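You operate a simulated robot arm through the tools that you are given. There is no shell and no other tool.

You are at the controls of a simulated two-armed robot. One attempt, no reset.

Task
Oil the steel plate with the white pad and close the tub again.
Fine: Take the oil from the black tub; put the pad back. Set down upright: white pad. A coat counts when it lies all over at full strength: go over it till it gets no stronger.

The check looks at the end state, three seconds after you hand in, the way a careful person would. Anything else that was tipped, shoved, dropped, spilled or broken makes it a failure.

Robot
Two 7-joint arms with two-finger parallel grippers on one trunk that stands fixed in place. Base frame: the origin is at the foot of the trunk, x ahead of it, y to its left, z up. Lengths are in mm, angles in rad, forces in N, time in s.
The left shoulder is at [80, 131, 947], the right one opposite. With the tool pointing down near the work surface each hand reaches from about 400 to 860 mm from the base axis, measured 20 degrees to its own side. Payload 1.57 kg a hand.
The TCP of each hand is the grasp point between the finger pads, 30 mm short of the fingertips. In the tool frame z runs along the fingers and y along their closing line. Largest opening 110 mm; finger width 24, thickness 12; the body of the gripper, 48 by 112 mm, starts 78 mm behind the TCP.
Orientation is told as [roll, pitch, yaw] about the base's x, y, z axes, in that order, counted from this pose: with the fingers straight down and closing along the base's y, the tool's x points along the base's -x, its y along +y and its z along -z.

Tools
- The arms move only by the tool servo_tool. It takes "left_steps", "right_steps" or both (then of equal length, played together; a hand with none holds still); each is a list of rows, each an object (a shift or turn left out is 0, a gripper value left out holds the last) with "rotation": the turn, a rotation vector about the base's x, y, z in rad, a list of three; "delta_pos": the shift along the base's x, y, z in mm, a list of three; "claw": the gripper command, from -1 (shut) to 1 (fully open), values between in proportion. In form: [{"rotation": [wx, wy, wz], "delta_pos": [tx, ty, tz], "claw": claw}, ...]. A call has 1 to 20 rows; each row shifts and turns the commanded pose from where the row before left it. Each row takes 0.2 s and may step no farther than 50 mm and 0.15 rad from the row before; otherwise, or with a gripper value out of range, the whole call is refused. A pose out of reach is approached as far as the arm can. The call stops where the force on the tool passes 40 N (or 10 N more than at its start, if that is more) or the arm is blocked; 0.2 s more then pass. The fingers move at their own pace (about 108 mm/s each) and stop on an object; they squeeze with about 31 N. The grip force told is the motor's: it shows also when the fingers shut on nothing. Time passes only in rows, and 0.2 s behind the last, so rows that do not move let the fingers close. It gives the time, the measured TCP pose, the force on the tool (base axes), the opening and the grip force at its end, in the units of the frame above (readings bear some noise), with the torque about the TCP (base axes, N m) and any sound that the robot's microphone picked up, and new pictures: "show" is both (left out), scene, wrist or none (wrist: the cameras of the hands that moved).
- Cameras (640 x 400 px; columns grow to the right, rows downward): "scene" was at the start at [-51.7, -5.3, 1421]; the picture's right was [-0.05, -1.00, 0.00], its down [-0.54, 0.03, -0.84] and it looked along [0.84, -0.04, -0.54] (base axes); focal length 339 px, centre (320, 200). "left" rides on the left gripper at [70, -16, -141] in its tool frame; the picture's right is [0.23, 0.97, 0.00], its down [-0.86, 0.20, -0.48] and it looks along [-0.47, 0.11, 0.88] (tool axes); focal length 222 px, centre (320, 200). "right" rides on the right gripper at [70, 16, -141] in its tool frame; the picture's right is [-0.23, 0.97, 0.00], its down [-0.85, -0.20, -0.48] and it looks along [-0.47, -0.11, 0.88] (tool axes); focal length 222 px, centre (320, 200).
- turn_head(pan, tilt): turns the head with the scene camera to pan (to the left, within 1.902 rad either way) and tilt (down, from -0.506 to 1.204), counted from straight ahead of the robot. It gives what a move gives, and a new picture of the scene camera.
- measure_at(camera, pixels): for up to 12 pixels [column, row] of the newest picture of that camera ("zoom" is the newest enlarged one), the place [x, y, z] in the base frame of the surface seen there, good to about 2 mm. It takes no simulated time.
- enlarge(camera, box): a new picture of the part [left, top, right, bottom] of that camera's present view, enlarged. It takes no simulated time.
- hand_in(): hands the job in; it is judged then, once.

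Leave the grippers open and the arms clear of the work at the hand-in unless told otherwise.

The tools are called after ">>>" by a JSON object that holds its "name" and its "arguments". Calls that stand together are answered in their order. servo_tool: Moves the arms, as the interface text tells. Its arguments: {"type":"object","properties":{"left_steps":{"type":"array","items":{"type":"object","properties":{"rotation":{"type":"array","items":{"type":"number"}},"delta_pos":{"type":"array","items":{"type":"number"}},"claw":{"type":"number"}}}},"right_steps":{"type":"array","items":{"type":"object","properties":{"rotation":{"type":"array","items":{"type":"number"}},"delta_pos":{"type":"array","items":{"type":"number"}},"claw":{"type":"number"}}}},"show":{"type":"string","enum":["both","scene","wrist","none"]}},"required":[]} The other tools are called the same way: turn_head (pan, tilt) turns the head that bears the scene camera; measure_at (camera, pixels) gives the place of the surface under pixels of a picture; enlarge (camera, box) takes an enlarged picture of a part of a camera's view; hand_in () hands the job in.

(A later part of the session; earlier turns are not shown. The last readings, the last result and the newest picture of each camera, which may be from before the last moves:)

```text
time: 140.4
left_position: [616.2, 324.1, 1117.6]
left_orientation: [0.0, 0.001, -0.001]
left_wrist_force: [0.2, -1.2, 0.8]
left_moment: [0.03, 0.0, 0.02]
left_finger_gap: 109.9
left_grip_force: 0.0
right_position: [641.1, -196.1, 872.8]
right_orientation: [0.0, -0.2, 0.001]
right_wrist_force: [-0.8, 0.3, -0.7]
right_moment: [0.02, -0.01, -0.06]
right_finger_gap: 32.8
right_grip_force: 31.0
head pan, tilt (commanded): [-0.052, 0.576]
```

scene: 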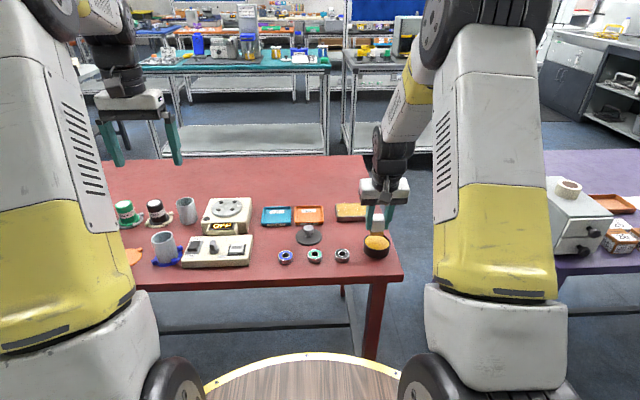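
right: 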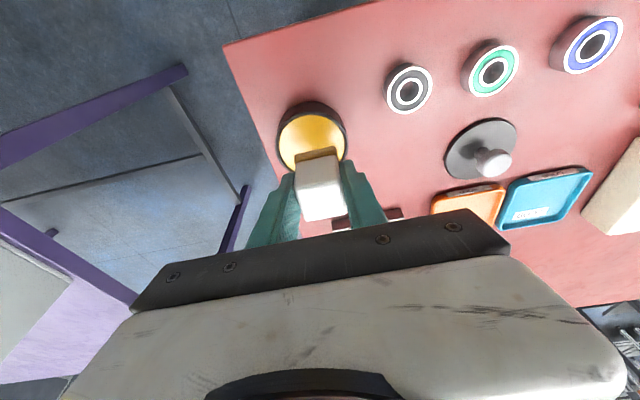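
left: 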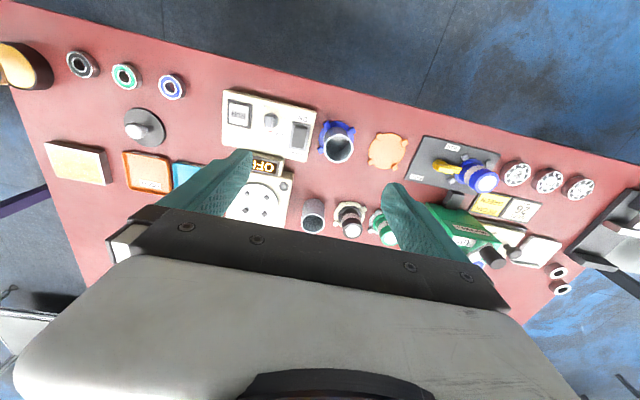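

>>> {"name": "servo_tool", "arguments": {"right_steps": [{"delta_pos": [0, 0, -0.8]}, {}], "show": "none"}}

>>> {"name": "servo_tool", "arguments": {"right_steps": [{"delta_pos": [0, 0, -0.7]}, {}], "show": "none"}}

>>> {"name": "servo_tool", "arguments": {"right_steps": [{"delta_pos": [0, 0, -0.5]}, {}], "show": "none"}}

```text
time: 141.0
left_position: [615.6, 324.1, 1119.0]
left_orientation: [-0.002, 0.001, 0.0]
left_wrist_force: [-0.3, 0.0, 0.1]
left_moment: [-0.04, -0.02, 0.01]
left_finger_gap: 110.1
left_grip_force: 0.1
right_position: [640.5, -196.0, 870.5]
right_orientation: [0.0, -0.2, -0.001]
right_wrist_force: [-0.3, 0.4, 0.6]
right_moment: [-0.04, 0.04, -0.01]
right_finger_gap: 33.0
right_grip_force: 31.5
head pan, tilt (commanded): [-0.052, 0.576]
```

```text
time: 141.6
left_position: [615.4, 325.2, 1117.9]
left_orientation: [-0.001, 0.0, -0.001]
left_wrist_force: [0.4, -0.7, 0.1]
left_moment: [0.01, 0.0, 0.0]
left_finger_gap: 110.1
left_grip_force: 0.0
right_position: [640.9, -196.8, 871.7]
right_orientation: [0.001, -0.201, 0.0]
right_wrist_force: [-1.6, 1.6, 7.6]
right_moment: [0.08, 0.09, 0.01]
right_finger_gap: 33.1
right_grip_force: 30.3
head pan, tilt (commanded): [-0.052, 0.576]
```

```text
time: 142.2
left_position: [615.5, 323.8, 1119.4]
left_orientation: [0.0, 0.002, -0.001]
left_wrist_force: [0.0, 0.1, 0.0]
left_moment: [0.02, 0.0, 0.02]
left_finger_gap: 110.0
left_grip_force: 0.1
right_position: [641.2, -197.4, 872.0]
right_orientation: [-0.001, -0.204, 0.001]
right_wrist_force: [-1.4, -1.4, 17.1]
right_moment: [0.11, 0.15, -0.01]
right_finger_gap: 33.0
right_grip_force: 31.3
head pan, tilt (commanded): [-0.052, 0.576]
```

The pad is soaking at 17 N. I will hold briefly, lift, and carry it to the left-middle with the pad centre just inside the left edge.

>>> {"name": "servo_tool", "arguments": {"right_steps": [{}, {}, {}, {"delta_pos": [0, 0, 2]}, {"delta_pos": [0, 0, 8]}, {"delta_pos": [0, 0, 20]}, {"delta_pos": [15, 9, 0]}, {"delta_pos": [30, 17, 0]}, {"delta_pos": [30, 17, 0]}, {"delta_pos": [30, 17, 0]}, {"delta_pos": [30, 17, 0]}, {"delta_pos": [20, 11, 0]}, {"delta_pos": [4, 3, 0]}, {"delta_pos": [0, 0, -15]}, {"delta_pos": [0, 0, -12]}, {"delta_pos": [0, 0, -6]}, {}], "show": "none"}}

>>> {"name": "servo_tool", "arguments": {"right_steps": [{"delta_pos": [0, 0, -1]}, {}], "show": "none"}}

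>>> {"name": "servo_tool", "arguments": {"right_steps": [{"delta_pos": [0, 0, -1]}, {}], "show": "none"}}

>>> {"name": "servo_tool", "arguments": {"right_steps": [{"delta_pos": [0, 0, -0.8]}, {}], "show": "none"}}

```text
time: 145.8
left_position: [615.3, 324.3, 1118.8]
left_orientation: [0.0, -0.001, 0.0]
left_wrist_force: [-0.1, -0.2, -0.3]
left_moment: [0.03, 0.02, -0.03]
left_finger_gap: 109.9
left_grip_force: 0.1
right_position: [800.1, -104.6, 867.2]
right_orientation: [-0.001, -0.2, 0.0]
right_wrist_force: [0.4, -0.1, 0.0]
right_moment: [0.0, 0.0, 0.01]
right_finger_gap: 32.9
right_grip_force: 31.5
head pan, tilt (commanded): [-0.052, 0.576]
```

```text
time: 146.4
left_position: [615.8, 324.5, 1118.9]
left_orientation: [0.001, 0.001, 0.0]
left_wrist_force: [0.3, -0.7, 0.6]
left_moment: [-0.02, 0.03, 0.0]
left_finger_gap: 110.3
left_grip_force: 0.0
right_position: [798.4, -104.8, 866.1]
right_orientation: [0.0, -0.201, -0.001]
right_wrist_force: [0.9, 0.5, -0.7]
right_moment: [0.0, -0.05, 0.0]
right_finger_gap: 33.1
right_grip_force: 31.2
head pan, tilt (commanded): [-0.052, 0.576]
```

```text
time: 147.0
left_position: [614.7, 323.9, 1117.0]
left_orientation: [-0.001, 0.0, 0.001]
left_wrist_force: [-0.5, -0.6, -0.7]
left_moment: [0.02, -0.01, 0.04]
left_finger_gap: 110.0
left_grip_force: 0.1
right_position: [798.9, -105.1, 864.7]
right_orientation: [0.0, -0.201, 0.0]
right_wrist_force: [1.0, -0.2, -0.2]
right_moment: [-0.01, 0.02, -0.04]
right_finger_gap: 33.1
right_grip_force: 31.1
head pan, tilt (commanded): [-0.052, 0.576]
```

```text
time: 147.6
left_position: [616.6, 323.5, 1117.7]
left_orientation: [0.001, 0.0, 0.0]
left_wrist_force: [0.9, 0.7, 0.2]
left_moment: [0.01, -0.02, 0.0]
left_finger_gap: 110.1
left_grip_force: 0.1
right_position: [798.9, -105.7, 864.4]
right_orientation: [0.001, -0.2, 0.0]
right_wrist_force: [0.7, -0.3, 0.5]
right_moment: [0.0, -0.02, -0.02]
right_finger_gap: 32.9
right_grip_force: 31.0
head pan, tilt (commanded): [-0.052, 0.576]
```

>>> {"name": "servo_tool", "arguments": {"right_steps": [{"delta_pos": [0, 0, -0.7]}, {}], "show": "none"}}

>>> {"name": "servo_tool", "arguments": {"right_steps": [{"delta_pos": [0, 0, -0.6]}, {}], "show": "none"}}

>>> {"name": "servo_tool", "arguments": {"right_steps": [{"delta_pos": [0, 0, -0.5]}, {}], "show": "none"}}

```text
time: 148.2
left_position: [615.9, 323.7, 1118.4]
left_orientation: [0.0, 0.001, -0.001]
left_wrist_force: [-0.1, 0.2, -0.6]
left_moment: [0.01, 0.02, -0.03]
left_finger_gap: 109.7
left_grip_force: 0.1
right_position: [798.5, -105.5, 863.7]
right_orientation: [0.001, -0.203, -0.001]
right_wrist_force: [-0.3, -1.3, 3.3]
right_moment: [-0.04, 0.09, 0.0]
right_finger_gap: 33.1
right_grip_force: 31.2
head pan, tilt (commanded): [-0.052, 0.576]
```

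```text
time: 148.8
left_position: [616.5, 323.6, 1118.3]
left_orientation: [-0.001, 0.001, 0.0]
left_wrist_force: [-0.3, -0.1, 0.4]
left_moment: [0.0, 0.0, 0.01]
left_finger_gap: 110.0
left_grip_force: 0.1
right_position: [800.0, -105.8, 864.1]
right_orientation: [0.002, -0.2, 0.0]
right_wrist_force: [-1.7, -0.7, 10.0]
right_moment: [-0.04, 0.15, 0.01]
right_finger_gap: 33.2
right_grip_force: 31.0
head pan, tilt (commanded): [-0.052, 0.576]
```

```text
time: 149.4
left_position: [615.0, 324.8, 1119.1]
left_orientation: [0.0, 0.0, 0.001]
left_wrist_force: [-0.3, 0.6, 0.4]
left_moment: [-0.02, -0.04, 0.0]
left_finger_gap: 110.2
left_grip_force: 0.1
right_position: [799.4, -105.1, 863.4]
right_orientation: [0.001, -0.202, 0.001]
right_wrist_force: [1.3, 0.2, 14.9]
right_moment: [-0.07, -0.02, -0.01]
right_finger_gap: 32.9
right_grip_force: 30.8
head pan, tilt (commanded): [-0.052, 0.576]
```

There is 15 N right over the left-middle patch. I will rub back and forth there in small strokes.

>>> {"name": "servo_tool", "arguments": {"right_steps": [{"delta_pos": [5, 0, 0]}, {"delta_pos": [5, 0, 0]}, {"delta_pos": [5, 0, 0]}, {"delta_pos": [-5, 0, 0]}, {"delta_pos": [-5, 0, 0]}, {"delta_pos": [-5, 0, 0]}, {"delta_pos": [-5, 0, 0]}, {"delta_pos": [-5, 0, 0]}, {"delta_pos": [5, 0, 0]}, {"delta_pos": [5, 0, 0]}, {"delta_pos": [5, 0, 0]}, {"delta_pos": [5, 0, 0]}], "show": "none"}}

>>> {"name": "servo_tool", "arguments": {"right_steps": [{"delta_pos": [0, -5, 0]}, {"delta_pos": [0, -5, 0]}, {"delta_pos": [0, 5, 0]}, {"delta_pos": [0, 5, 0]}, {"delta_pos": [-5, 0, 0]}, {"delta_pos": [-5, 0, 0]}, {"delta_pos": [0, -5, 0]}, {"delta_pos": [0, -5, 0]}, {"delta_pos": [0, -8, 0]}, {"delta_pos": [0, -8, 0]}], "show": "scene"}}

>>> {"name": "enlarge", "arguments": {"camera": "scene", "box": [333, 198, 373, 223]}}

```text
time: 152.0
left_position: [614.4, 325.1, 1119.0]
left_orientation: [0.001, -0.002, 0.0]
left_wrist_force: [0.6, 0.0, -0.6]
left_moment: [0.05, 0.01, 0.0]
left_finger_gap: 110.0
left_grip_force: 0.1
right_position: [809.2, -104.8, 863.1]
right_orientation: [-0.001, -0.202, 0.0]
right_wrist_force: [-7.6, 0.0, 21.6]
right_moment: [-0.14, 0.25, -0.02]
right_finger_gap: 33.3
right_grip_force: 31.2
head pan, tilt (commanded): [-0.052, 0.576]
```

```text
time: 154.2
left_position: [614.7, 324.5, 1119.8]
left_orientation: [-0.002, -0.001, 0.001]
left_wrist_force: [0.3, 0.9, -0.1]
left_moment: [0.03, 0.02, 0.0]
left_finger_gap: 110.0
left_grip_force: 0.1
right_position: [798.7, -130.9, 863.4]
right_orientation: [0.0, -0.202, 0.0]
right_wrist_force: [-0.8, 4.6, 17.1]
right_moment: [0.18, 0.02, 0.02]
right_finger_gap: 33.1
right_grip_force: 30.8
head pan, tilt (commanded): [-0.052, 0.576]
```

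scene: 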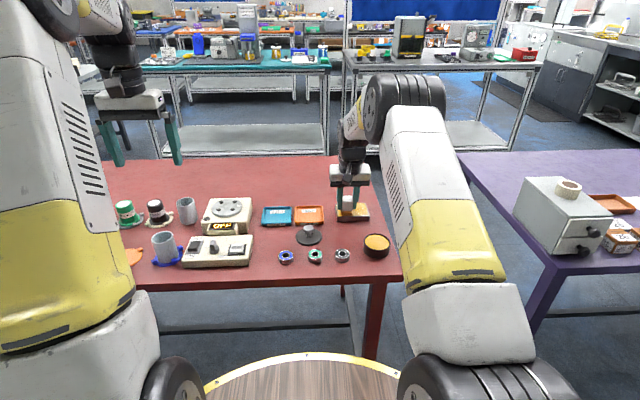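

```text
16.00 times, centred on (353, 210) of scene
```

zoom: 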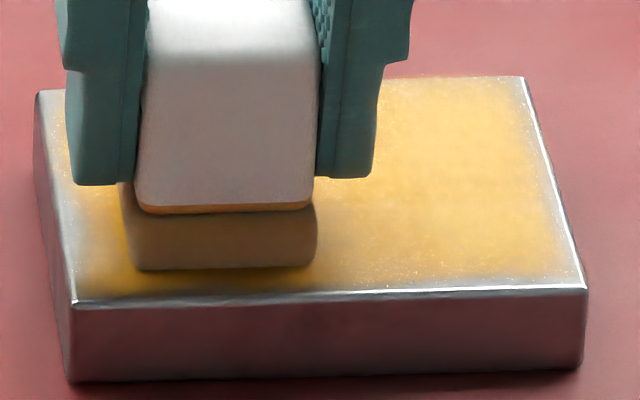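

The left border did not change after heavy local rubbing with fresh oil. That rim is therefore how a full-strength coat looks at the edge, so it gets no stronger there. I will finish this charge with a full raster over the interior.

>>> {"name": "servo_tool", "arguments": {"right_steps": [{"delta_pos": [0, -8, 0]}, {"delta_pos": [0, -8, 0]}, {"delta_pos": [0, -8, 0]}, {"delta_pos": [0, -8, 0]}, {"delta_pos": [0, -8, 0]}, {"delta_pos": [0, -8, 0]}, {"delta_pos": [0, -8, 0]}, {"delta_pos": [0, -5, 0]}], "show": "none"}}

>>> {"name": "servo_tool", "arguments": {"right_steps": [{"delta_pos": [8, 0, 0]}, {"delta_pos": [8, 0, 0]}, {"delta_pos": [0, 8, 0]}, {"delta_pos": [0, 8, 0]}, {"delta_pos": [0, 8, 0]}, {"delta_pos": [0, 8, 0]}, {"delta_pos": [0, 8, 0]}, {"delta_pos": [0, 8, 0]}], "show": "none"}}

>>> {"name": "servo_tool", "arguments": {"right_steps": [{"delta_pos": [0, 8, 0]}, {"delta_pos": [0, 8, 0]}, {"delta_pos": [0, 8, 0]}, {"delta_pos": [0, 8, 0]}, {"delta_pos": [0, 6, 0]}], "show": "none"}}

>>> {"name": "servo_tool", "arguments": {"right_steps": [{"delta_pos": [8, 0, 0]}, {"delta_pos": [8, 0, 0]}, {"delta_pos": [6, 0, 0]}, {"delta_pos": [0, -8, 0]}, {"delta_pos": [0, -8, 0]}, {"delta_pos": [0, -8, 0]}], "show": "none"}}

>>> {"name": "servo_tool", "arguments": {"right_steps": [{"delta_pos": [0, -8, 0]}, {"delta_pos": [0, -8, 0]}, {"delta_pos": [0, -8, 0]}, {"delta_pos": [0, -8, 0]}, {"delta_pos": [0, -8, 0]}, {"delta_pos": [0, -8, 0]}, {"delta_pos": [0, -8, 0]}], "show": "scene"}}

>>> {"name": "enlarge", "arguments": {"camera": "scene", "box": [325, 185, 389, 230]}}

```text
time: 156.0
left_position: [614.8, 325.1, 1118.6]
left_orientation: [0.001, 0.0, 0.001]
left_wrist_force: [0.0, -0.3, -0.5]
left_moment: [0.0, -0.01, 0.0]
left_finger_gap: 110.1
left_grip_force: 0.0
right_position: [800.1, -190.1, 862.0]
right_orientation: [-0.001, -0.206, 0.001]
right_wrist_force: [0.9, 7.9, 27.6]
right_moment: [0.43, 0.03, -0.01]
right_finger_gap: 33.2
right_grip_force: 31.1
head pan, tilt (commanded): [-0.052, 0.576]
```

```text
time: 157.8
left_position: [615.7, 324.6, 1118.9]
left_orientation: [0.001, -0.003, 0.001]
left_wrist_force: [-0.7, 0.5, 0.8]
left_moment: [0.02, 0.0, 0.01]
left_finger_gap: 110.3
left_grip_force: 0.0
right_position: [816.2, -144.6, 863.7]
right_orientation: [0.0, -0.201, -0.002]
right_wrist_force: [0.6, -7.5, 24.4]
right_moment: [-0.29, -0.02, -0.02]
right_finger_gap: 33.3
right_grip_force: 30.8
head pan, tilt (commanded): [-0.052, 0.576]
```

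```text
time: 159.0
left_position: [615.3, 323.7, 1117.7]
left_orientation: [0.0, -0.002, -0.001]
left_wrist_force: [0.7, -0.4, 0.7]
left_moment: [0.03, 0.01, -0.03]
left_finger_gap: 109.9
left_grip_force: 0.0
right_position: [815.7, -106.3, 862.7]
right_orientation: [0.0, -0.202, -0.002]
right_wrist_force: [-0.2, -7.1, 24.5]
right_moment: [-0.39, 0.02, -0.05]
right_finger_gap: 32.8
right_grip_force: 30.9
head pan, tilt (commanded): [-0.052, 0.576]
```

```text
time: 160.4
left_position: [615.4, 325.9, 1119.8]
left_orientation: [0.0, -0.001, 0.0]
left_wrist_force: [0.1, 0.3, -1.3]
left_moment: [-0.01, 0.01, 0.0]
left_finger_gap: 110.0
left_grip_force: 0.0
right_position: [837.2, -129.0, 863.0]
right_orientation: [0.0, -0.203, -0.001]
right_wrist_force: [2.1, 8.0, 23.8]
right_moment: [0.32, 0.04, -0.02]
right_finger_gap: 33.0
right_grip_force: 30.7
head pan, tilt (commanded): [-0.052, 0.576]
```

```text
time: 162.0
left_position: [614.7, 325.4, 1118.3]
left_orientation: [0.0, 0.002, 0.001]
left_wrist_force: [0.2, -0.1, 0.6]
left_moment: [-0.03, -0.02, 0.0]
left_finger_gap: 110.2
left_grip_force: 0.1
right_position: [836.4, -186.3, 862.2]
right_orientation: [-0.001, -0.2, 0.002]
right_wrist_force: [-0.2, 4.5, 17.2]
right_moment: [0.2, 0.05, 0.05]
right_finger_gap: 33.3
right_grip_force: 31.3
head pan, tilt (commanded): [-0.052, 0.576]
```

scene: 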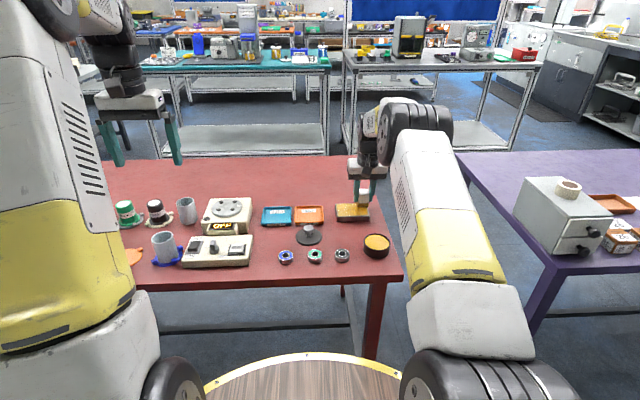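

```text
8.89 times, centred on (357, 208) of scene
```

zoom: 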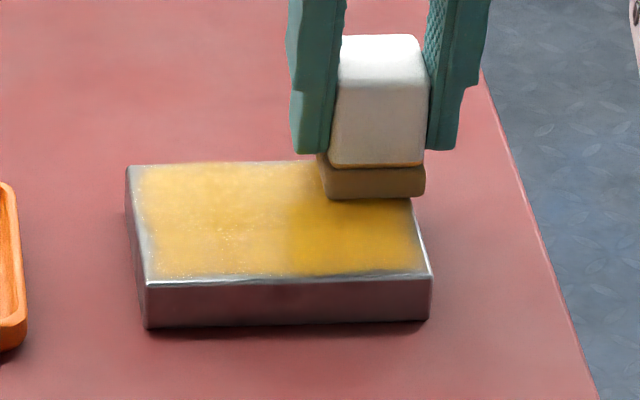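

The plate has not shifted: its corners are in the same zoom pixels as before. I will finish with the right edge and the near edge.

>>> {"name": "servo_tool", "arguments": {"right_steps": [{"delta_pos": [-8, -4, 0.2]}, {"delta_pos": [-8, 0, 0]}, {"delta_pos": [-8, 0, 0]}, {"delta_pos": [-8, 0, 0]}, {"delta_pos": [-8, 0, 0]}, {"delta_pos": [-8, 0, 0]}, {"delta_pos": [-4, 0, 0]}], "show": "none"}}

>>> {"name": "servo_tool", "arguments": {"right_steps": [{"delta_pos": [0, 8, 0.2]}, {"delta_pos": [0, 8, 0]}, {"delta_pos": [0, 8, 0]}, {"delta_pos": [0, 8, 0]}, {"delta_pos": [0, 8, 0]}], "show": "none"}}

>>> {"name": "servo_tool", "arguments": {"right_steps": [{"delta_pos": [0, 8, 0]}, {"delta_pos": [0, 8, 0]}, {"delta_pos": [0, 8, 0]}, {"delta_pos": [0, 8, 0]}, {"delta_pos": [0, 6, 0]}], "show": "none"}}

>>> {"name": "servo_tool", "arguments": {"right_steps": [{"delta_pos": [0, 0, 5]}, {"delta_pos": [0, 0, 15]}, {"delta_pos": [-20, -10, 15]}, {"delta_pos": [-30, -20, 5]}, {"delta_pos": [-30, -20, 0]}, {"delta_pos": [-35, -20, 0]}, {"delta_pos": [-25, -14, 0]}, {}], "show": "both"}}

>>> {"name": "enlarge", "arguments": {"camera": "scene", "box": [333, 198, 373, 223]}}

>>> {"name": "enlarge", "arguments": {"camera": "left", "box": [40, 136, 116, 189]}}

```text
time: 163.6
left_position: [615.6, 323.9, 1118.8]
left_orientation: [-0.001, 0.001, -0.001]
left_wrist_force: [0.0, 0.1, -0.4]
left_moment: [-0.02, 0.01, -0.04]
left_finger_gap: 109.9
left_grip_force: 0.0
right_position: [786.0, -190.2, 863.6]
right_orientation: [0.0, -0.199, 0.0]
right_wrist_force: [-0.5, 0.0, -0.6]
right_moment: [0.02, 0.0, 0.03]
right_finger_gap: 33.0
right_grip_force: 31.2
head pan, tilt (commanded): [-0.052, 0.576]
```

```text
time: 164.8
left_position: [614.7, 324.6, 1119.4]
left_orientation: [-0.001, 0.0, -0.001]
left_wrist_force: [0.3, 0.5, 0.1]
left_moment: [0.0, 0.03, 0.02]
left_finger_gap: 109.9
left_grip_force: 0.1
right_position: [787.1, -150.5, 864.4]
right_orientation: [0.0, -0.201, 0.0]
right_wrist_force: [0.5, 0.0, 0.3]
right_moment: [0.04, 0.01, -0.01]
right_finger_gap: 33.0
right_grip_force: 30.8
head pan, tilt (commanded): [-0.052, 0.576]
```

```text
time: 166.0
left_position: [615.5, 324.1, 1117.3]
left_orientation: [0.0, -0.001, 0.001]
left_wrist_force: [0.1, 0.9, -0.1]
left_moment: [0.0, 0.03, 0.0]
left_finger_gap: 109.9
left_grip_force: 0.0
right_position: [786.8, -111.3, 863.2]
right_orientation: [0.0, -0.201, 0.001]
right_wrist_force: [-0.8, -0.6, 3.5]
right_moment: [-0.01, -0.01, -0.01]
right_finger_gap: 33.1
right_grip_force: 30.9
head pan, tilt (commanded): [-0.052, 0.576]
```

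```text
time: 167.8
left_position: [615.8, 324.9, 1118.5]
left_orientation: [0.001, -0.001, 0.0]
left_wrist_force: [-0.7, 0.3, 0.4]
left_moment: [0.0, -0.03, -0.02]
left_finger_gap: 109.9
left_grip_force: 0.0
right_position: [647.3, -198.3, 904.1]
right_orientation: [0.001, -0.2, -0.001]
right_wrist_force: [0.1, 0.4, -0.1]
right_moment: [-0.01, 0.02, 0.02]
right_finger_gap: 33.3
right_grip_force: 31.3
head pan, tilt (commanded): [-0.052, 0.576]
```

scene: 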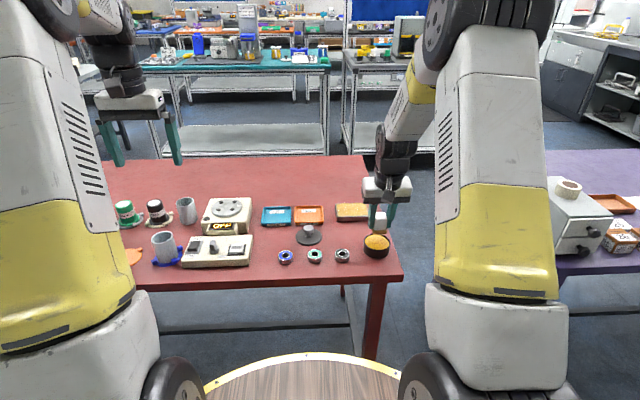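
right: 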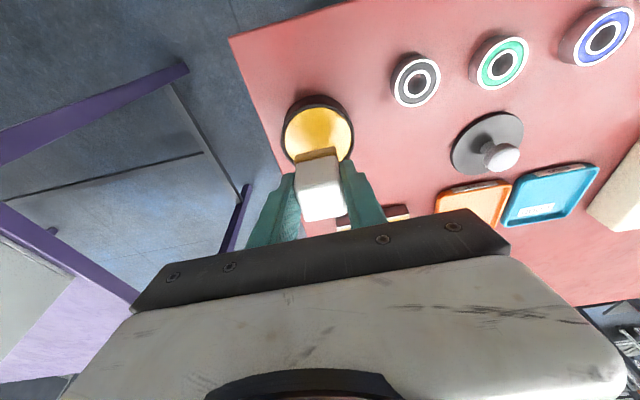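

```text
16.00 times, centred on (353, 210) of scene
```

zoom: 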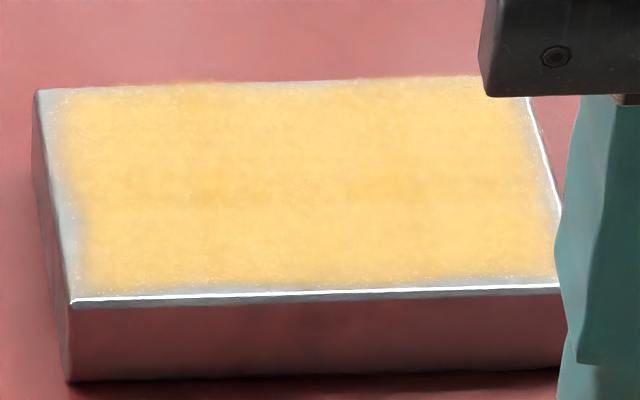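

```text
7.55 times, centred on (78, 162) of left
```

zoom: 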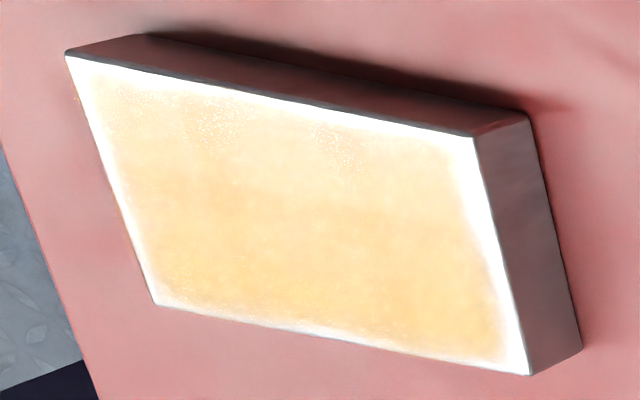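

The pattern, including the speck positions, is identical to before. The interior perhaps looks a touch deeper, and the last near-edge sweep had almost no pressure. I will do one more full cycle with fresh oil and steady pressure, then compare again.

>>> {"name": "servo_tool", "arguments": {"right_steps": [{"delta_pos": [-5, 3.5, -10]}, {"delta_pos": [0, 0, -10]}, {"delta_pos": [0, 0, -8]}, {"delta_pos": [0, 0, -2.5]}, {}], "show": "none"}}

>>> {"name": "servo_tool", "arguments": {"right_steps": [{"delta_pos": [0, 0, -1]}, {}], "show": "none"}}

>>> {"name": "servo_tool", "arguments": {"right_steps": [{"delta_pos": [0, 0, -0.8]}, {}], "show": "none"}}

>>> {"name": "servo_tool", "arguments": {"right_steps": [{"delta_pos": [0, 0, -0.7]}, {}], "show": "none"}}

```text
time: 169.0
left_position: [616.0, 324.3, 1118.1]
left_orientation: [0.001, 0.0, 0.0]
left_wrist_force: [0.7, 0.1, -0.4]
left_moment: [0.03, -0.01, 0.01]
left_finger_gap: 109.9
left_grip_force: 0.0
right_position: [640.9, -192.7, 872.5]
right_orientation: [-0.001, -0.2, 0.0]
right_wrist_force: [-0.5, 0.3, -0.8]
right_moment: [0.02, 0.01, 0.01]
right_finger_gap: 32.8
right_grip_force: 31.6
head pan, tilt (commanded): [-0.052, 0.576]
```

```text
time: 169.6
left_position: [615.5, 324.1, 1117.8]
left_orientation: [0.001, 0.001, 0.001]
left_wrist_force: [-0.1, -0.6, -0.5]
left_moment: [-0.01, -0.04, -0.02]
left_finger_gap: 110.0
left_grip_force: 0.1
right_position: [640.5, -191.5, 871.5]
right_orientation: [-0.001, -0.201, 0.0]
right_wrist_force: [-0.5, -0.7, 0.4]
right_moment: [0.0, 0.02, 0.0]
right_finger_gap: 33.0
right_grip_force: 31.0
head pan, tilt (commanded): [-0.052, 0.576]
```

```text
time: 170.2
left_position: [615.0, 324.5, 1118.0]
left_orientation: [0.0, 0.001, 0.001]
left_wrist_force: [0.6, 0.1, 0.1]
left_moment: [0.01, 0.0, -0.01]
left_finger_gap: 109.8
left_grip_force: 0.0
right_position: [642.0, -192.0, 871.4]
right_orientation: [0.001, -0.201, 0.0]
right_wrist_force: [-2.4, 0.9, 9.3]
right_moment: [0.06, 0.18, -0.03]
right_finger_gap: 32.8
right_grip_force: 30.8
head pan, tilt (commanded): [-0.052, 0.576]
```

```text
time: 170.8
left_position: [615.4, 325.4, 1119.4]
left_orientation: [0.001, -0.002, -0.001]
left_wrist_force: [-1.6, -0.6, 0.4]
left_moment: [-0.03, -0.01, -0.03]
left_finger_gap: 109.8
left_grip_force: 0.1
right_position: [642.5, -192.9, 871.9]
right_orientation: [0.0, -0.201, -0.001]
right_wrist_force: [-4.3, 3.6, 22.8]
right_moment: [0.08, 0.3, -0.03]
right_finger_gap: 33.0
right_grip_force: 30.8
head pan, tilt (commanded): [-0.052, 0.576]
```

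The pad is soaked at 22 N. I will lift, move to the near-right corner of the plate and descend to just above contact.

>>> {"name": "servo_tool", "arguments": {"right_steps": [{}, {}, {"delta_pos": [0, 0, 2]}, {"delta_pos": [0, 0, 8]}, {"delta_pos": [0, 0, 22]}, {"delta_pos": [15, 0, 0]}, {"delta_pos": [30, 0.5, 0]}, {"delta_pos": [30, 0.5, 0]}, {"delta_pos": [30, 0.5, 0]}, {"delta_pos": [25, 0.5, 0]}, {"delta_pos": [12, 0, 0]}, {}, {"delta_pos": [0, 0, -15]}, {"delta_pos": [0, 0, -12]}, {"delta_pos": [0, 0, -8]}, {"delta_pos": [0, 0, -2]}, {}], "show": "none"}}

>>> {"name": "servo_tool", "arguments": {"right_steps": [{"delta_pos": [0, 0, -1]}, {}], "show": "none"}}

>>> {"name": "servo_tool", "arguments": {"right_steps": [{"delta_pos": [0, 0, -1]}, {}], "show": "none"}}

>>> {"name": "servo_tool", "arguments": {"right_steps": [{"delta_pos": [0, 0, -0.7]}, {}], "show": "none"}}

```text
time: 174.4
left_position: [616.2, 325.0, 1119.4]
left_orientation: [-0.001, 0.0, 0.0]
left_wrist_force: [-0.3, 0.1, 0.7]
left_moment: [-0.02, 0.0, 0.01]
left_finger_gap: 110.0
left_grip_force: 0.1
right_position: [785.5, -188.9, 864.0]
right_orientation: [0.0, -0.201, -0.001]
right_wrist_force: [0.0, 0.0, -0.7]
right_moment: [0.01, 0.0, -0.01]
right_finger_gap: 32.7
right_grip_force: 31.1
head pan, tilt (commanded): [-0.052, 0.576]
```

```text
time: 175.0
left_position: [614.9, 323.1, 1118.6]
left_orientation: [0.001, -0.001, -0.001]
left_wrist_force: [-0.9, -0.2, 0.4]
left_moment: [-0.01, 0.01, 0.02]
left_finger_gap: 110.1
left_grip_force: 0.1
right_position: [785.0, -190.9, 863.0]
right_orientation: [0.0, -0.2, 0.0]
right_wrist_force: [-1.0, 0.7, 3.5]
right_moment: [0.05, 0.01, -0.02]
right_finger_gap: 33.1
right_grip_force: 30.7
head pan, tilt (commanded): [-0.052, 0.576]
```

```text
time: 175.6
left_position: [615.6, 324.4, 1119.0]
left_orientation: [-0.001, 0.0, 0.001]
left_wrist_force: [-0.5, -0.2, 0.2]
left_moment: [-0.03, -0.01, 0.01]
left_finger_gap: 110.0
left_grip_force: 0.1
right_position: [782.5, -191.3, 863.8]
right_orientation: [0.0, -0.203, 0.0]
right_wrist_force: [-0.5, 0.1, 9.1]
right_moment: [0.05, 0.08, 0.0]
right_finger_gap: 33.1
right_grip_force: 31.3
head pan, tilt (commanded): [-0.052, 0.576]
```

```text
time: 176.2
left_position: [615.1, 324.7, 1119.5]
left_orientation: [0.0, 0.001, -0.001]
left_wrist_force: [-0.1, -0.5, 0.0]
left_moment: [-0.03, 0.0, 0.02]
left_finger_gap: 110.2
left_grip_force: 0.0
right_position: [784.7, -190.1, 864.1]
right_orientation: [0.0, -0.204, -0.001]
right_wrist_force: [-0.8, 1.3, 17.2]
right_moment: [0.12, 0.05, 0.04]
right_finger_gap: 33.0
right_grip_force: 31.2
head pan, tilt (commanded): [-0.052, 0.576]
```

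The pressure is 17 N. I will sweep the near edge to the left, checking the force midway.

>>> {"name": "servo_tool", "arguments": {"right_steps": [{"delta_pos": [0, 8, 0]}, {"delta_pos": [0, 8, 0]}, {"delta_pos": [0, 8, 0]}, {"delta_pos": [0, 8, 0]}, {"delta_pos": [0, 8, 0]}], "show": "none"}}

>>> {"name": "servo_tool", "arguments": {"right_steps": [{"delta_pos": [0, 8, 0]}, {"delta_pos": [0, 8, 0]}, {"delta_pos": [0, 8, 0]}, {"delta_pos": [0, 8, 0]}, {"delta_pos": [0, 8, 0]}], "show": "none"}}

>>> {"name": "servo_tool", "arguments": {"right_steps": [{"delta_pos": [7, 0, 0]}, {"delta_pos": [7, 0, 0]}, {"delta_pos": [0, -8, 0]}, {"delta_pos": [0, -8, 0]}, {"delta_pos": [0, -8, 0]}, {"delta_pos": [0, -8, 0]}, {"delta_pos": [0, -8, 0]}], "show": "none"}}

>>> {"name": "servo_tool", "arguments": {"right_steps": [{"delta_pos": [0, -8, 0]}, {"delta_pos": [0, -8, 0]}, {"delta_pos": [0, -8, 0]}, {"delta_pos": [0, -8, 0]}, {"delta_pos": [0, -8, 0]}], "show": "none"}}

```text
time: 177.4
left_position: [614.0, 323.9, 1119.8]
left_orientation: [0.0, -0.002, 0.001]
left_wrist_force: [0.0, -0.2, 0.5]
left_moment: [0.01, 0.02, -0.02]
left_finger_gap: 109.8
left_grip_force: 0.0
right_position: [783.5, -150.1, 862.6]
right_orientation: [0.0, -0.202, -0.002]
right_wrist_force: [1.2, -8.2, 30.0]
right_moment: [-0.27, -0.12, -0.03]
right_finger_gap: 33.0
right_grip_force: 30.8
head pan, tilt (commanded): [-0.052, 0.576]
```

```text
time: 178.6
left_position: [614.3, 325.4, 1117.8]
left_orientation: [0.0, 0.0, 0.0]
left_wrist_force: [0.2, -0.6, 0.4]
left_moment: [0.02, -0.01, 0.03]
left_finger_gap: 110.0
left_grip_force: 0.0
right_position: [781.4, -108.0, 863.5]
right_orientation: [0.0, -0.199, -0.002]
right_wrist_force: [-1.1, -3.5, 16.9]
right_moment: [-0.24, -0.07, -0.04]
right_finger_gap: 33.1
right_grip_force: 30.7
head pan, tilt (commanded): [-0.052, 0.576]
```

```text
time: 180.2
left_position: [615.5, 323.0, 1118.0]
left_orientation: [0.0, 0.001, 0.001]
left_wrist_force: [0.1, 0.5, -0.6]
left_moment: [-0.01, 0.02, -0.03]
left_finger_gap: 109.9
left_grip_force: 0.1
right_position: [797.1, -150.4, 863.5]
right_orientation: [0.0, -0.201, 0.0]
right_wrist_force: [0.6, 4.4, 16.3]
right_moment: [0.18, 0.1, -0.02]
right_finger_gap: 32.7
right_grip_force: 31.2
head pan, tilt (commanded): [-0.052, 0.576]
```

```text
time: 181.4
left_position: [614.4, 324.5, 1118.6]
left_orientation: [-0.001, 0.001, -0.001]
left_wrist_force: [-0.1, 0.4, -1.2]
left_moment: [-0.06, 0.06, 0.0]
left_finger_gap: 110.1
left_grip_force: 0.1
right_position: [796.7, -190.9, 862.7]
right_orientation: [-0.001, -0.2, -0.001]
right_wrist_force: [0.6, 6.0, 18.0]
right_moment: [0.27, 0.0, 0.01]
right_finger_gap: 33.3
right_grip_force: 30.7
head pan, tilt (commanded): [-0.052, 0.576]
```

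The force stays at 16–30 N. I will continue with the middle and far lanes.

>>> {"name": "servo_tool", "arguments": {"right_steps": [{"delta_pos": [7, 0, 0.1]}, {"delta_pos": [7, 0, 0]}, {"delta_pos": [0, 8, 0]}, {"delta_pos": [0, 8, 0]}, {"delta_pos": [0, 8, 0]}, {"delta_pos": [0, 8, 0]}, {"delta_pos": [0, 8, 0]}], "show": "none"}}

>>> {"name": "servo_tool", "arguments": {"right_steps": [{"delta_pos": [0, 8, 0]}, {"delta_pos": [0, 8, 0]}, {"delta_pos": [0, 8, 0]}, {"delta_pos": [0, 8, 0]}, {"delta_pos": [0, 8, 0]}], "show": "none"}}

>>> {"name": "servo_tool", "arguments": {"right_steps": [{"delta_pos": [7, 0, 0]}, {"delta_pos": [7, 0, 0]}, {"delta_pos": [0, -8, 0]}, {"delta_pos": [0, -8, 0]}, {"delta_pos": [0, -8, 0]}, {"delta_pos": [0, -8, 0]}, {"delta_pos": [0, -8, 0]}], "show": "none"}}

>>> {"name": "servo_tool", "arguments": {"right_steps": [{"delta_pos": [0, -8, 0]}, {"delta_pos": [0, -8, 0]}, {"delta_pos": [0, -8, 0]}, {"delta_pos": [0, -8, 0]}, {"delta_pos": [0, -8, 0]}], "show": "none"}}

>>> {"name": "servo_tool", "arguments": {"right_steps": [{"delta_pos": [7, 0, 0]}, {"delta_pos": [7, 0, 0]}, {"delta_pos": [0, 8, 0]}, {"delta_pos": [0, 8, 0]}, {"delta_pos": [0, 8, 0]}, {"delta_pos": [0, 8, 0]}, {"delta_pos": [0, 8, 0]}], "show": "none"}}

>>> {"name": "servo_tool", "arguments": {"right_steps": [{"delta_pos": [0, 8, 0]}, {"delta_pos": [0, 8, 0]}, {"delta_pos": [0, 8, 0]}, {"delta_pos": [0, 8, 0]}, {"delta_pos": [0, 8, 0]}], "show": "scene"}}

>>> {"name": "enlarge", "arguments": {"camera": "scene", "box": [325, 185, 389, 230]}}

```text
time: 183.0
left_position: [615.0, 323.9, 1118.8]
left_orientation: [0.0, -0.001, 0.001]
left_wrist_force: [0.1, -0.5, -0.8]
left_moment: [0.02, 0.01, 0.05]
left_finger_gap: 110.0
left_grip_force: 0.1
right_position: [809.6, -152.4, 863.3]
right_orientation: [0.0, -0.202, -0.001]
right_wrist_force: [-0.4, -6.1, 20.6]
right_moment: [-0.2, 0.06, 0.0]
right_finger_gap: 33.1
right_grip_force: 31.4
head pan, tilt (commanded): [-0.052, 0.576]
```

```text
time: 184.2
left_position: [616.2, 324.7, 1119.1]
left_orientation: [0.001, 0.0, 0.0]
left_wrist_force: [0.9, 1.1, -0.2]
left_moment: [0.02, 0.02, -0.01]
left_finger_gap: 110.2
left_grip_force: 0.1
right_position: [810.4, -110.9, 863.3]
right_orientation: [-0.001, -0.199, 0.0]
right_wrist_force: [0.6, -2.8, 7.5]
right_moment: [-0.09, 0.0, 0.01]
right_finger_gap: 32.9
right_grip_force: 30.8
head pan, tilt (commanded): [-0.052, 0.576]
```

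```text
time: 185.8
left_position: [615.0, 325.3, 1118.6]
left_orientation: [0.0, 0.0, 0.001]
left_wrist_force: [0.0, 0.5, 0.3]
left_moment: [-0.01, 0.01, 0.0]
left_finger_gap: 110.0
left_grip_force: 0.0
right_position: [823.7, -150.4, 863.2]
right_orientation: [-0.002, -0.201, 0.002]
right_wrist_force: [0.7, 1.1, 3.8]
right_moment: [0.05, 0.04, 0.0]
right_finger_gap: 33.0
right_grip_force: 30.8
head pan, tilt (commanded): [-0.052, 0.576]
```

```text
time: 187.0
left_position: [615.7, 324.4, 1118.2]
left_orientation: [0.001, -0.001, 0.0]
left_wrist_force: [-0.3, 0.7, 0.5]
left_moment: [0.03, -0.02, 0.01]
left_finger_gap: 110.1
left_grip_force: 0.0
right_position: [823.9, -191.1, 862.5]
right_orientation: [-0.001, -0.199, 0.001]
right_wrist_force: [-0.7, 1.2, 6.0]
right_moment: [0.07, 0.12, 0.01]
right_finger_gap: 33.1
right_grip_force: 31.7
head pan, tilt (commanded): [-0.052, 0.576]
```

```text
time: 188.6
left_position: [616.2, 323.8, 1118.6]
left_orientation: [-0.001, -0.002, 0.001]
left_wrist_force: [0.0, 0.3, 0.7]
left_moment: [0.03, -0.01, 0.0]
left_finger_gap: 110.1
left_grip_force: 0.0
right_position: [838.6, -149.9, 863.1]
right_orientation: [-0.001, -0.199, -0.001]
right_wrist_force: [-0.9, -0.3, 2.9]
right_moment: [0.02, 0.04, -0.01]
right_finger_gap: 33.1
right_grip_force: 31.7
head pan, tilt (commanded): [-0.052, 0.576]
```

```text
time: 189.8
left_position: [615.6, 323.6, 1119.8]
left_orientation: [-0.001, 0.0, 0.0]
left_wrist_force: [-0.1, -0.2, 0.7]
left_moment: [0.02, 0.02, 0.0]
left_finger_gap: 109.8
left_grip_force: 0.0
right_position: [839.4, -110.2, 864.0]
right_orientation: [0.001, -0.202, 0.0]
right_wrist_force: [-0.3, -0.8, 6.8]
right_moment: [-0.04, 0.05, 0.03]
right_finger_gap: 33.0
right_grip_force: 30.8
head pan, tilt (commanded): [-0.052, 0.576]
```

scene: 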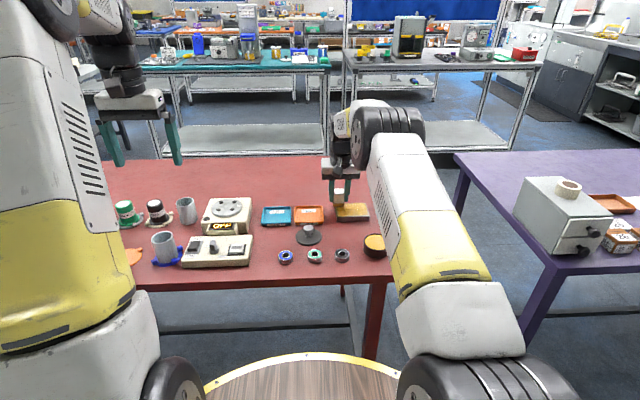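

```text
8.89 times, centred on (357, 208) of scene
```

zoom: 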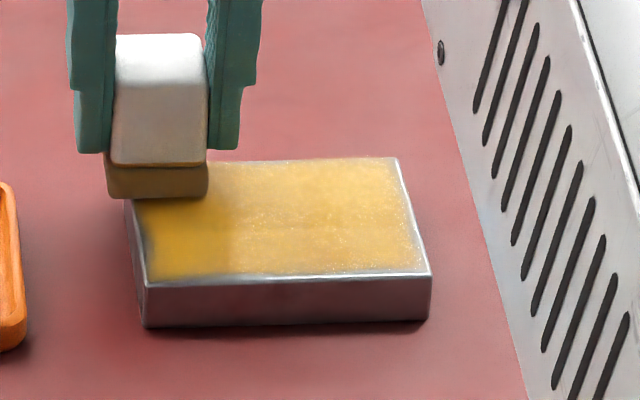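

The raster is complete and the plate has not moved. I will lift, return to the same inspection position near the tub and compare the coat with the last views.

>>> {"name": "servo_tool", "arguments": {"right_steps": [{"delta_pos": [0, 0, 5]}, {"delta_pos": [0, 0, 15]}, {"delta_pos": [-20, -5, 15]}, {"delta_pos": [-35, -15, 5]}, {"delta_pos": [-35, -17, 0]}, {"delta_pos": [-35, -17, 0]}, {"delta_pos": [-35, -17, 0]}, {"delta_pos": [-32, -17, 0]}, {}, {}], "show": "scene"}}

>>> {"name": "enlarge", "arguments": {"camera": "scene", "box": [333, 198, 373, 223]}}

>>> {"name": "enlarge", "arguments": {"camera": "left", "box": [40, 136, 116, 189]}}

```text
time: 192.0
left_position: [615.9, 324.6, 1118.5]
left_orientation: [0.0, 0.0, 0.001]
left_wrist_force: [-0.2, -0.7, 0.0]
left_moment: [0.02, 0.01, 0.0]
left_finger_gap: 110.2
left_grip_force: 0.0
right_position: [647.0, -198.7, 900.9]
right_orientation: [0.0, -0.2, 0.0]
right_wrist_force: [-0.2, -0.1, -0.2]
right_moment: [-0.01, 0.02, -0.04]
right_finger_gap: 32.9
right_grip_force: 31.3
head pan, tilt (commanded): [-0.052, 0.576]
```

scene: 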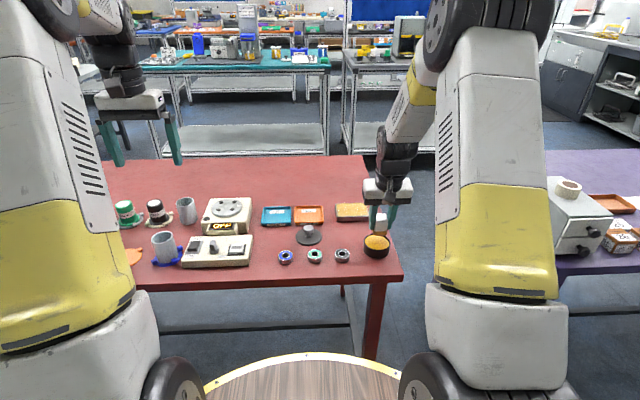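

```text
16.00 times, centred on (353, 210) of scene
```

zoom: 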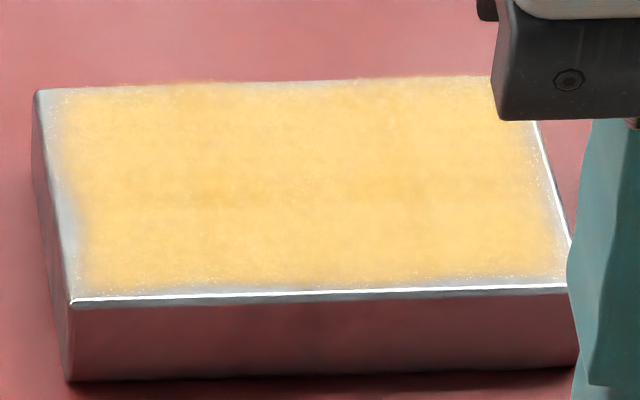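

```text
7.55 times, centred on (78, 162) of left
```

zoom: 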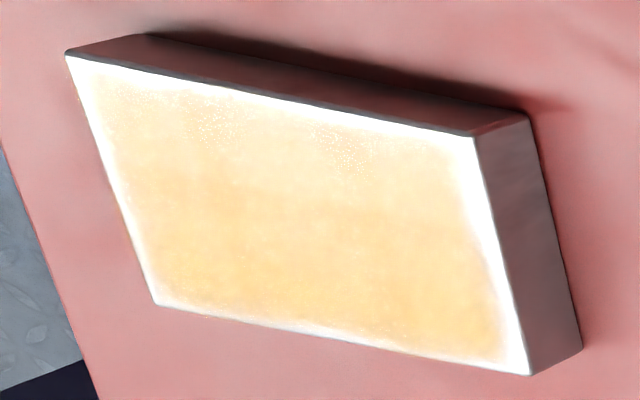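

The views match the previous ones within what I can see, so the coat gets no stronger. Next I will put the pad back at its home, centre (714, −106): first hover above it and measure.

>>> {"name": "servo_tool", "arguments": {"right_steps": [{"delta_pos": [5, 10, 0]}, {"delta_pos": [15, 20, 0]}, {"delta_pos": [15, 20, 0]}, {"delta_pos": [15, 20, 0]}, {"delta_pos": [10, 15, 0]}, {"delta_pos": [4.5, 7.7, 0]}, {}, {"delta_pos": [0, 0, -15]}, {"delta_pos": [0, 0, -15]}, {}, {}], "show": "both"}}

>>> {"name": "servo_tool", "arguments": {"right_steps": [{}], "show": "none"}}

>>> {"name": "enlarge", "arguments": {"camera": "scene", "box": [310, 200, 370, 250]}}

>>> {"name": "measure_at", "arguments": {"camera": "zoom", "pixels": [[300, 110], [360, 110], [330, 150], [330, 190], [290, 190], [370, 190], [290, 220], [370, 220], [330, 232], [330, 100], [330, 90]]}}

```text
time: 194.4
left_position: [615.4, 324.6, 1118.2]
left_orientation: [-0.001, 0.001, 0.0]
left_wrist_force: [-0.1, 0.1, 0.0]
left_moment: [-0.01, -0.02, -0.01]
left_finger_gap: 109.9
left_grip_force: 0.1
right_position: [711.7, -105.6, 872.1]
right_orientation: [0.001, -0.201, 0.0]
right_wrist_force: [0.6, 1.7, 0.1]
right_moment: [-0.02, 0.0, 0.01]
right_finger_gap: 33.0
right_grip_force: 30.7
head pan, tilt (commanded): [-0.052, 0.576]
```

scene: 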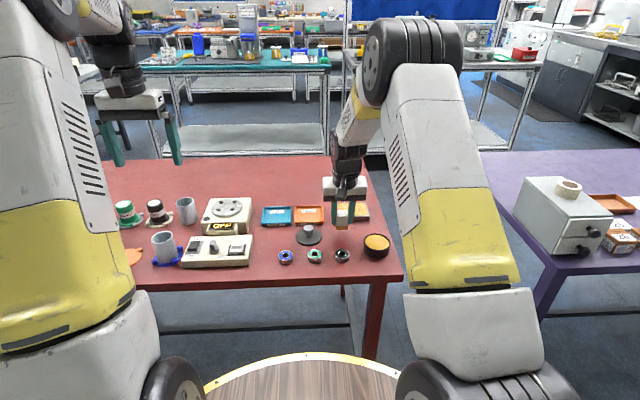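
right: 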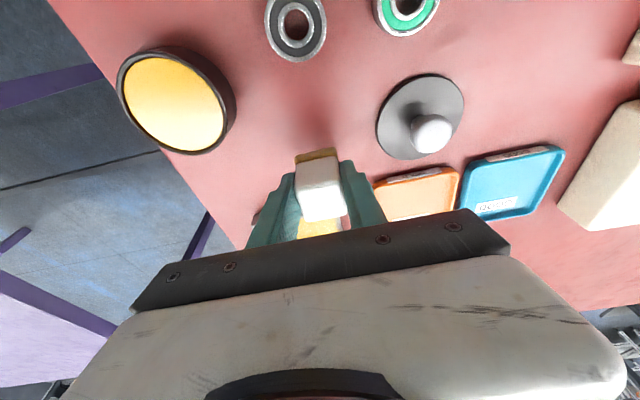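

```text
time: 194.8
left_position: [615.2, 324.0, 1119.1]
left_orientation: [-0.001, -0.002, 0.001]
left_wrist_force: [-0.7, -0.4, -0.5]
left_moment: [-0.02, 0.02, 0.03]
left_finger_gap: 109.9
left_grip_force: 0.0
right_position: [711.2, -106.6, 872.6]
right_orientation: [0.0, -0.201, -0.001]
right_wrist_force: [0.0, -0.1, -0.7]
right_moment: [0.01, -0.01, 0.03]
right_finger_gap: 32.9
right_grip_force: 31.3
head pan, tilt (commanded): [-0.052, 0.576]
```

```text
8.00 times, centred on (340, 225) of scene
```

zoom: 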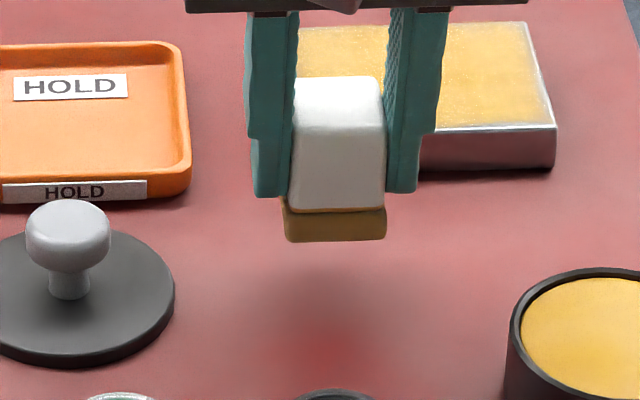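

```text
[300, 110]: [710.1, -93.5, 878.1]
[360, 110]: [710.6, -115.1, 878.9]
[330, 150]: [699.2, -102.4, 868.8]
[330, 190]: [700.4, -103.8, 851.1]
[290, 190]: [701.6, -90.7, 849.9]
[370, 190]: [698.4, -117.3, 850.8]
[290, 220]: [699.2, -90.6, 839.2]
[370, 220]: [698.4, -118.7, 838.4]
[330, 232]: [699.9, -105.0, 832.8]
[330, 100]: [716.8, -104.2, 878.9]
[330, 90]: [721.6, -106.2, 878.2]
```

The pad is over its old spot within a millimetre, front face at x 699.5 and bottom near z 829. I will lower it, slowing for the last few millimetres.

>>> {"name": "servo_tool", "arguments": {"right_steps": [{"delta_pos": [0, 0.5, -12]}, {"delta_pos": [0, 0, -8]}, {"delta_pos": [0, 0, -4]}, {}], "show": "none"}}

>>> {"name": "servo_tool", "arguments": {"right_steps": [{"delta_pos": [0, 0, -1.5]}, {}], "show": "none"}}

>>> {"name": "servo_tool", "arguments": {"right_steps": [{"delta_pos": [0, 0, -1]}, {}], "show": "none"}}

>>> {"name": "servo_tool", "arguments": {"right_steps": [{"delta_pos": [0, 0, -0.8]}, {}], "show": "none"}}

>>> {"name": "servo_tool", "arguments": {"right_steps": [{"delta_pos": [0, 0, -0.6]}, {}], "show": "none"}}

```text
time: 195.8
left_position: [615.7, 324.6, 1119.6]
left_orientation: [0.001, -0.001, -0.001]
left_wrist_force: [-0.1, -0.4, 0.2]
left_moment: [-0.02, 0.01, 0.04]
left_finger_gap: 110.0
left_grip_force: 0.1
right_position: [711.4, -104.3, 848.5]
right_orientation: [-0.001, -0.202, 0.0]
right_wrist_force: [0.5, -0.4, -0.5]
right_moment: [0.0, -0.03, -0.02]
right_finger_gap: 33.2
right_grip_force: 31.0
head pan, tilt (commanded): [-0.052, 0.576]
```

```text
time: 196.4
left_position: [614.7, 324.4, 1119.0]
left_orientation: [0.0, 0.0, 0.001]
left_wrist_force: [0.2, 0.2, -0.4]
left_moment: [0.01, -0.01, -0.02]
left_finger_gap: 109.9
left_grip_force: 0.1
right_position: [711.2, -105.6, 846.8]
right_orientation: [0.001, -0.201, 0.001]
right_wrist_force: [-0.4, -0.1, -1.2]
right_moment: [0.01, -0.01, -0.04]
right_finger_gap: 33.2
right_grip_force: 30.9
head pan, tilt (commanded): [-0.052, 0.576]
```

```text
time: 197.0
left_position: [615.6, 324.3, 1119.0]
left_orientation: [0.0, -0.001, 0.002]
left_wrist_force: [-0.6, 0.1, 0.6]
left_moment: [-0.02, -0.01, -0.03]
left_finger_gap: 109.9
left_grip_force: 0.0
right_position: [711.3, -105.8, 846.4]
right_orientation: [0.0, -0.202, -0.001]
right_wrist_force: [0.4, -0.7, 0.0]
right_moment: [0.01, 0.0, -0.01]
right_finger_gap: 33.0
right_grip_force: 30.9
head pan, tilt (commanded): [-0.052, 0.576]
```

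```text
time: 197.6
left_position: [615.4, 324.4, 1117.4]
left_orientation: [-0.001, 0.001, 0.0]
left_wrist_force: [0.0, 0.3, 0.2]
left_moment: [0.02, 0.0, 0.01]
left_finger_gap: 110.2
left_grip_force: 0.1
right_position: [711.8, -105.6, 845.6]
right_orientation: [-0.001, -0.2, 0.001]
right_wrist_force: [0.5, 0.5, -0.7]
right_moment: [-0.01, 0.02, -0.02]
right_finger_gap: 32.9
right_grip_force: 31.0
head pan, tilt (commanded): [-0.052, 0.576]
```

```text
time: 198.2
left_position: [614.6, 325.1, 1118.1]
left_orientation: [0.001, 0.0, 0.0]
left_wrist_force: [0.9, -0.3, -1.1]
left_moment: [0.0, 0.01, 0.01]
left_finger_gap: 109.8
left_grip_force: 0.1
right_position: [711.2, -104.5, 844.2]
right_orientation: [0.0, -0.2, -0.001]
right_wrist_force: [-0.6, 0.9, -0.7]
right_moment: [-0.03, 0.03, -0.03]
right_finger_gap: 33.3
right_grip_force: 31.1
head pan, tilt (commanded): [-0.052, 0.576]
```

There is no contact yet. I will continue in half-millimetre steps.

>>> {"name": "servo_tool", "arguments": {"right_steps": [{"delta_pos": [0, 0, -0.6]}, {}], "show": "none"}}

>>> {"name": "servo_tool", "arguments": {"right_steps": [{"delta_pos": [0, 0, -0.5]}, {}], "show": "none"}}

>>> {"name": "servo_tool", "arguments": {"right_steps": [{"delta_pos": [0, 0, -0.5]}, {}], "show": "none"}}

>>> {"name": "enlarge", "arguments": {"camera": "scene", "box": [310, 200, 370, 250]}}

```text
time: 198.8
left_position: [615.9, 324.5, 1118.2]
left_orientation: [0.0, 0.0, 0.0]
left_wrist_force: [0.4, 0.0, -0.2]
left_moment: [-0.01, -0.02, 0.0]
left_finger_gap: 110.1
left_grip_force: 0.1
right_position: [711.9, -104.8, 843.8]
right_orientation: [0.001, -0.201, 0.0]
right_wrist_force: [0.5, 0.7, 0.4]
right_moment: [0.03, -0.01, -0.03]
right_finger_gap: 32.9
right_grip_force: 30.8
head pan, tilt (commanded): [-0.052, 0.576]
```

```text
time: 199.4
left_position: [616.0, 324.0, 1118.1]
left_orientation: [0.002, 0.0, 0.0]
left_wrist_force: [0.1, 1.0, -0.1]
left_moment: [-0.01, 0.03, 0.01]
left_finger_gap: 110.0
left_grip_force: 0.1
right_position: [711.3, -103.6, 843.1]
right_orientation: [0.001, -0.2, 0.001]
right_wrist_force: [0.6, -0.7, -0.6]
right_moment: [0.01, 0.02, 0.02]
right_finger_gap: 32.9
right_grip_force: 31.2
head pan, tilt (commanded): [-0.052, 0.576]
```

```text
time: 200.0
left_position: [615.6, 324.5, 1118.7]
left_orientation: [0.001, 0.0, -0.001]
left_wrist_force: [-0.2, 0.1, 0.9]
left_moment: [0.0, -0.05, -0.01]
left_finger_gap: 109.8
left_grip_force: 0.0
right_position: [712.6, -105.0, 843.7]
right_orientation: [0.0, -0.201, 0.001]
right_wrist_force: [-1.9, 0.2, 5.6]
right_moment: [0.06, 0.13, 0.02]
right_finger_gap: 33.3
right_grip_force: 30.8
head pan, tilt (commanded): [-0.052, 0.576]
```

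```text
8.00 times, centred on (340, 225) of scene
```

zoom: 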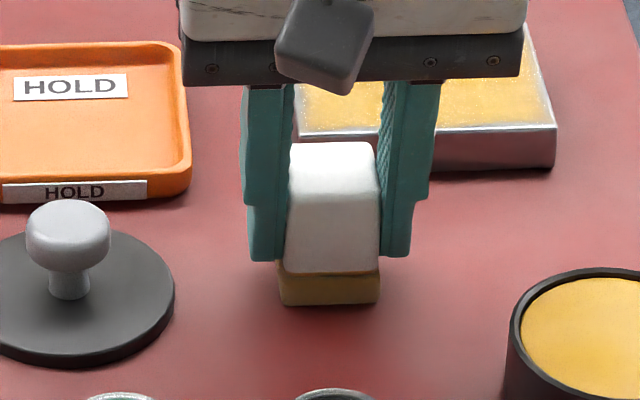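

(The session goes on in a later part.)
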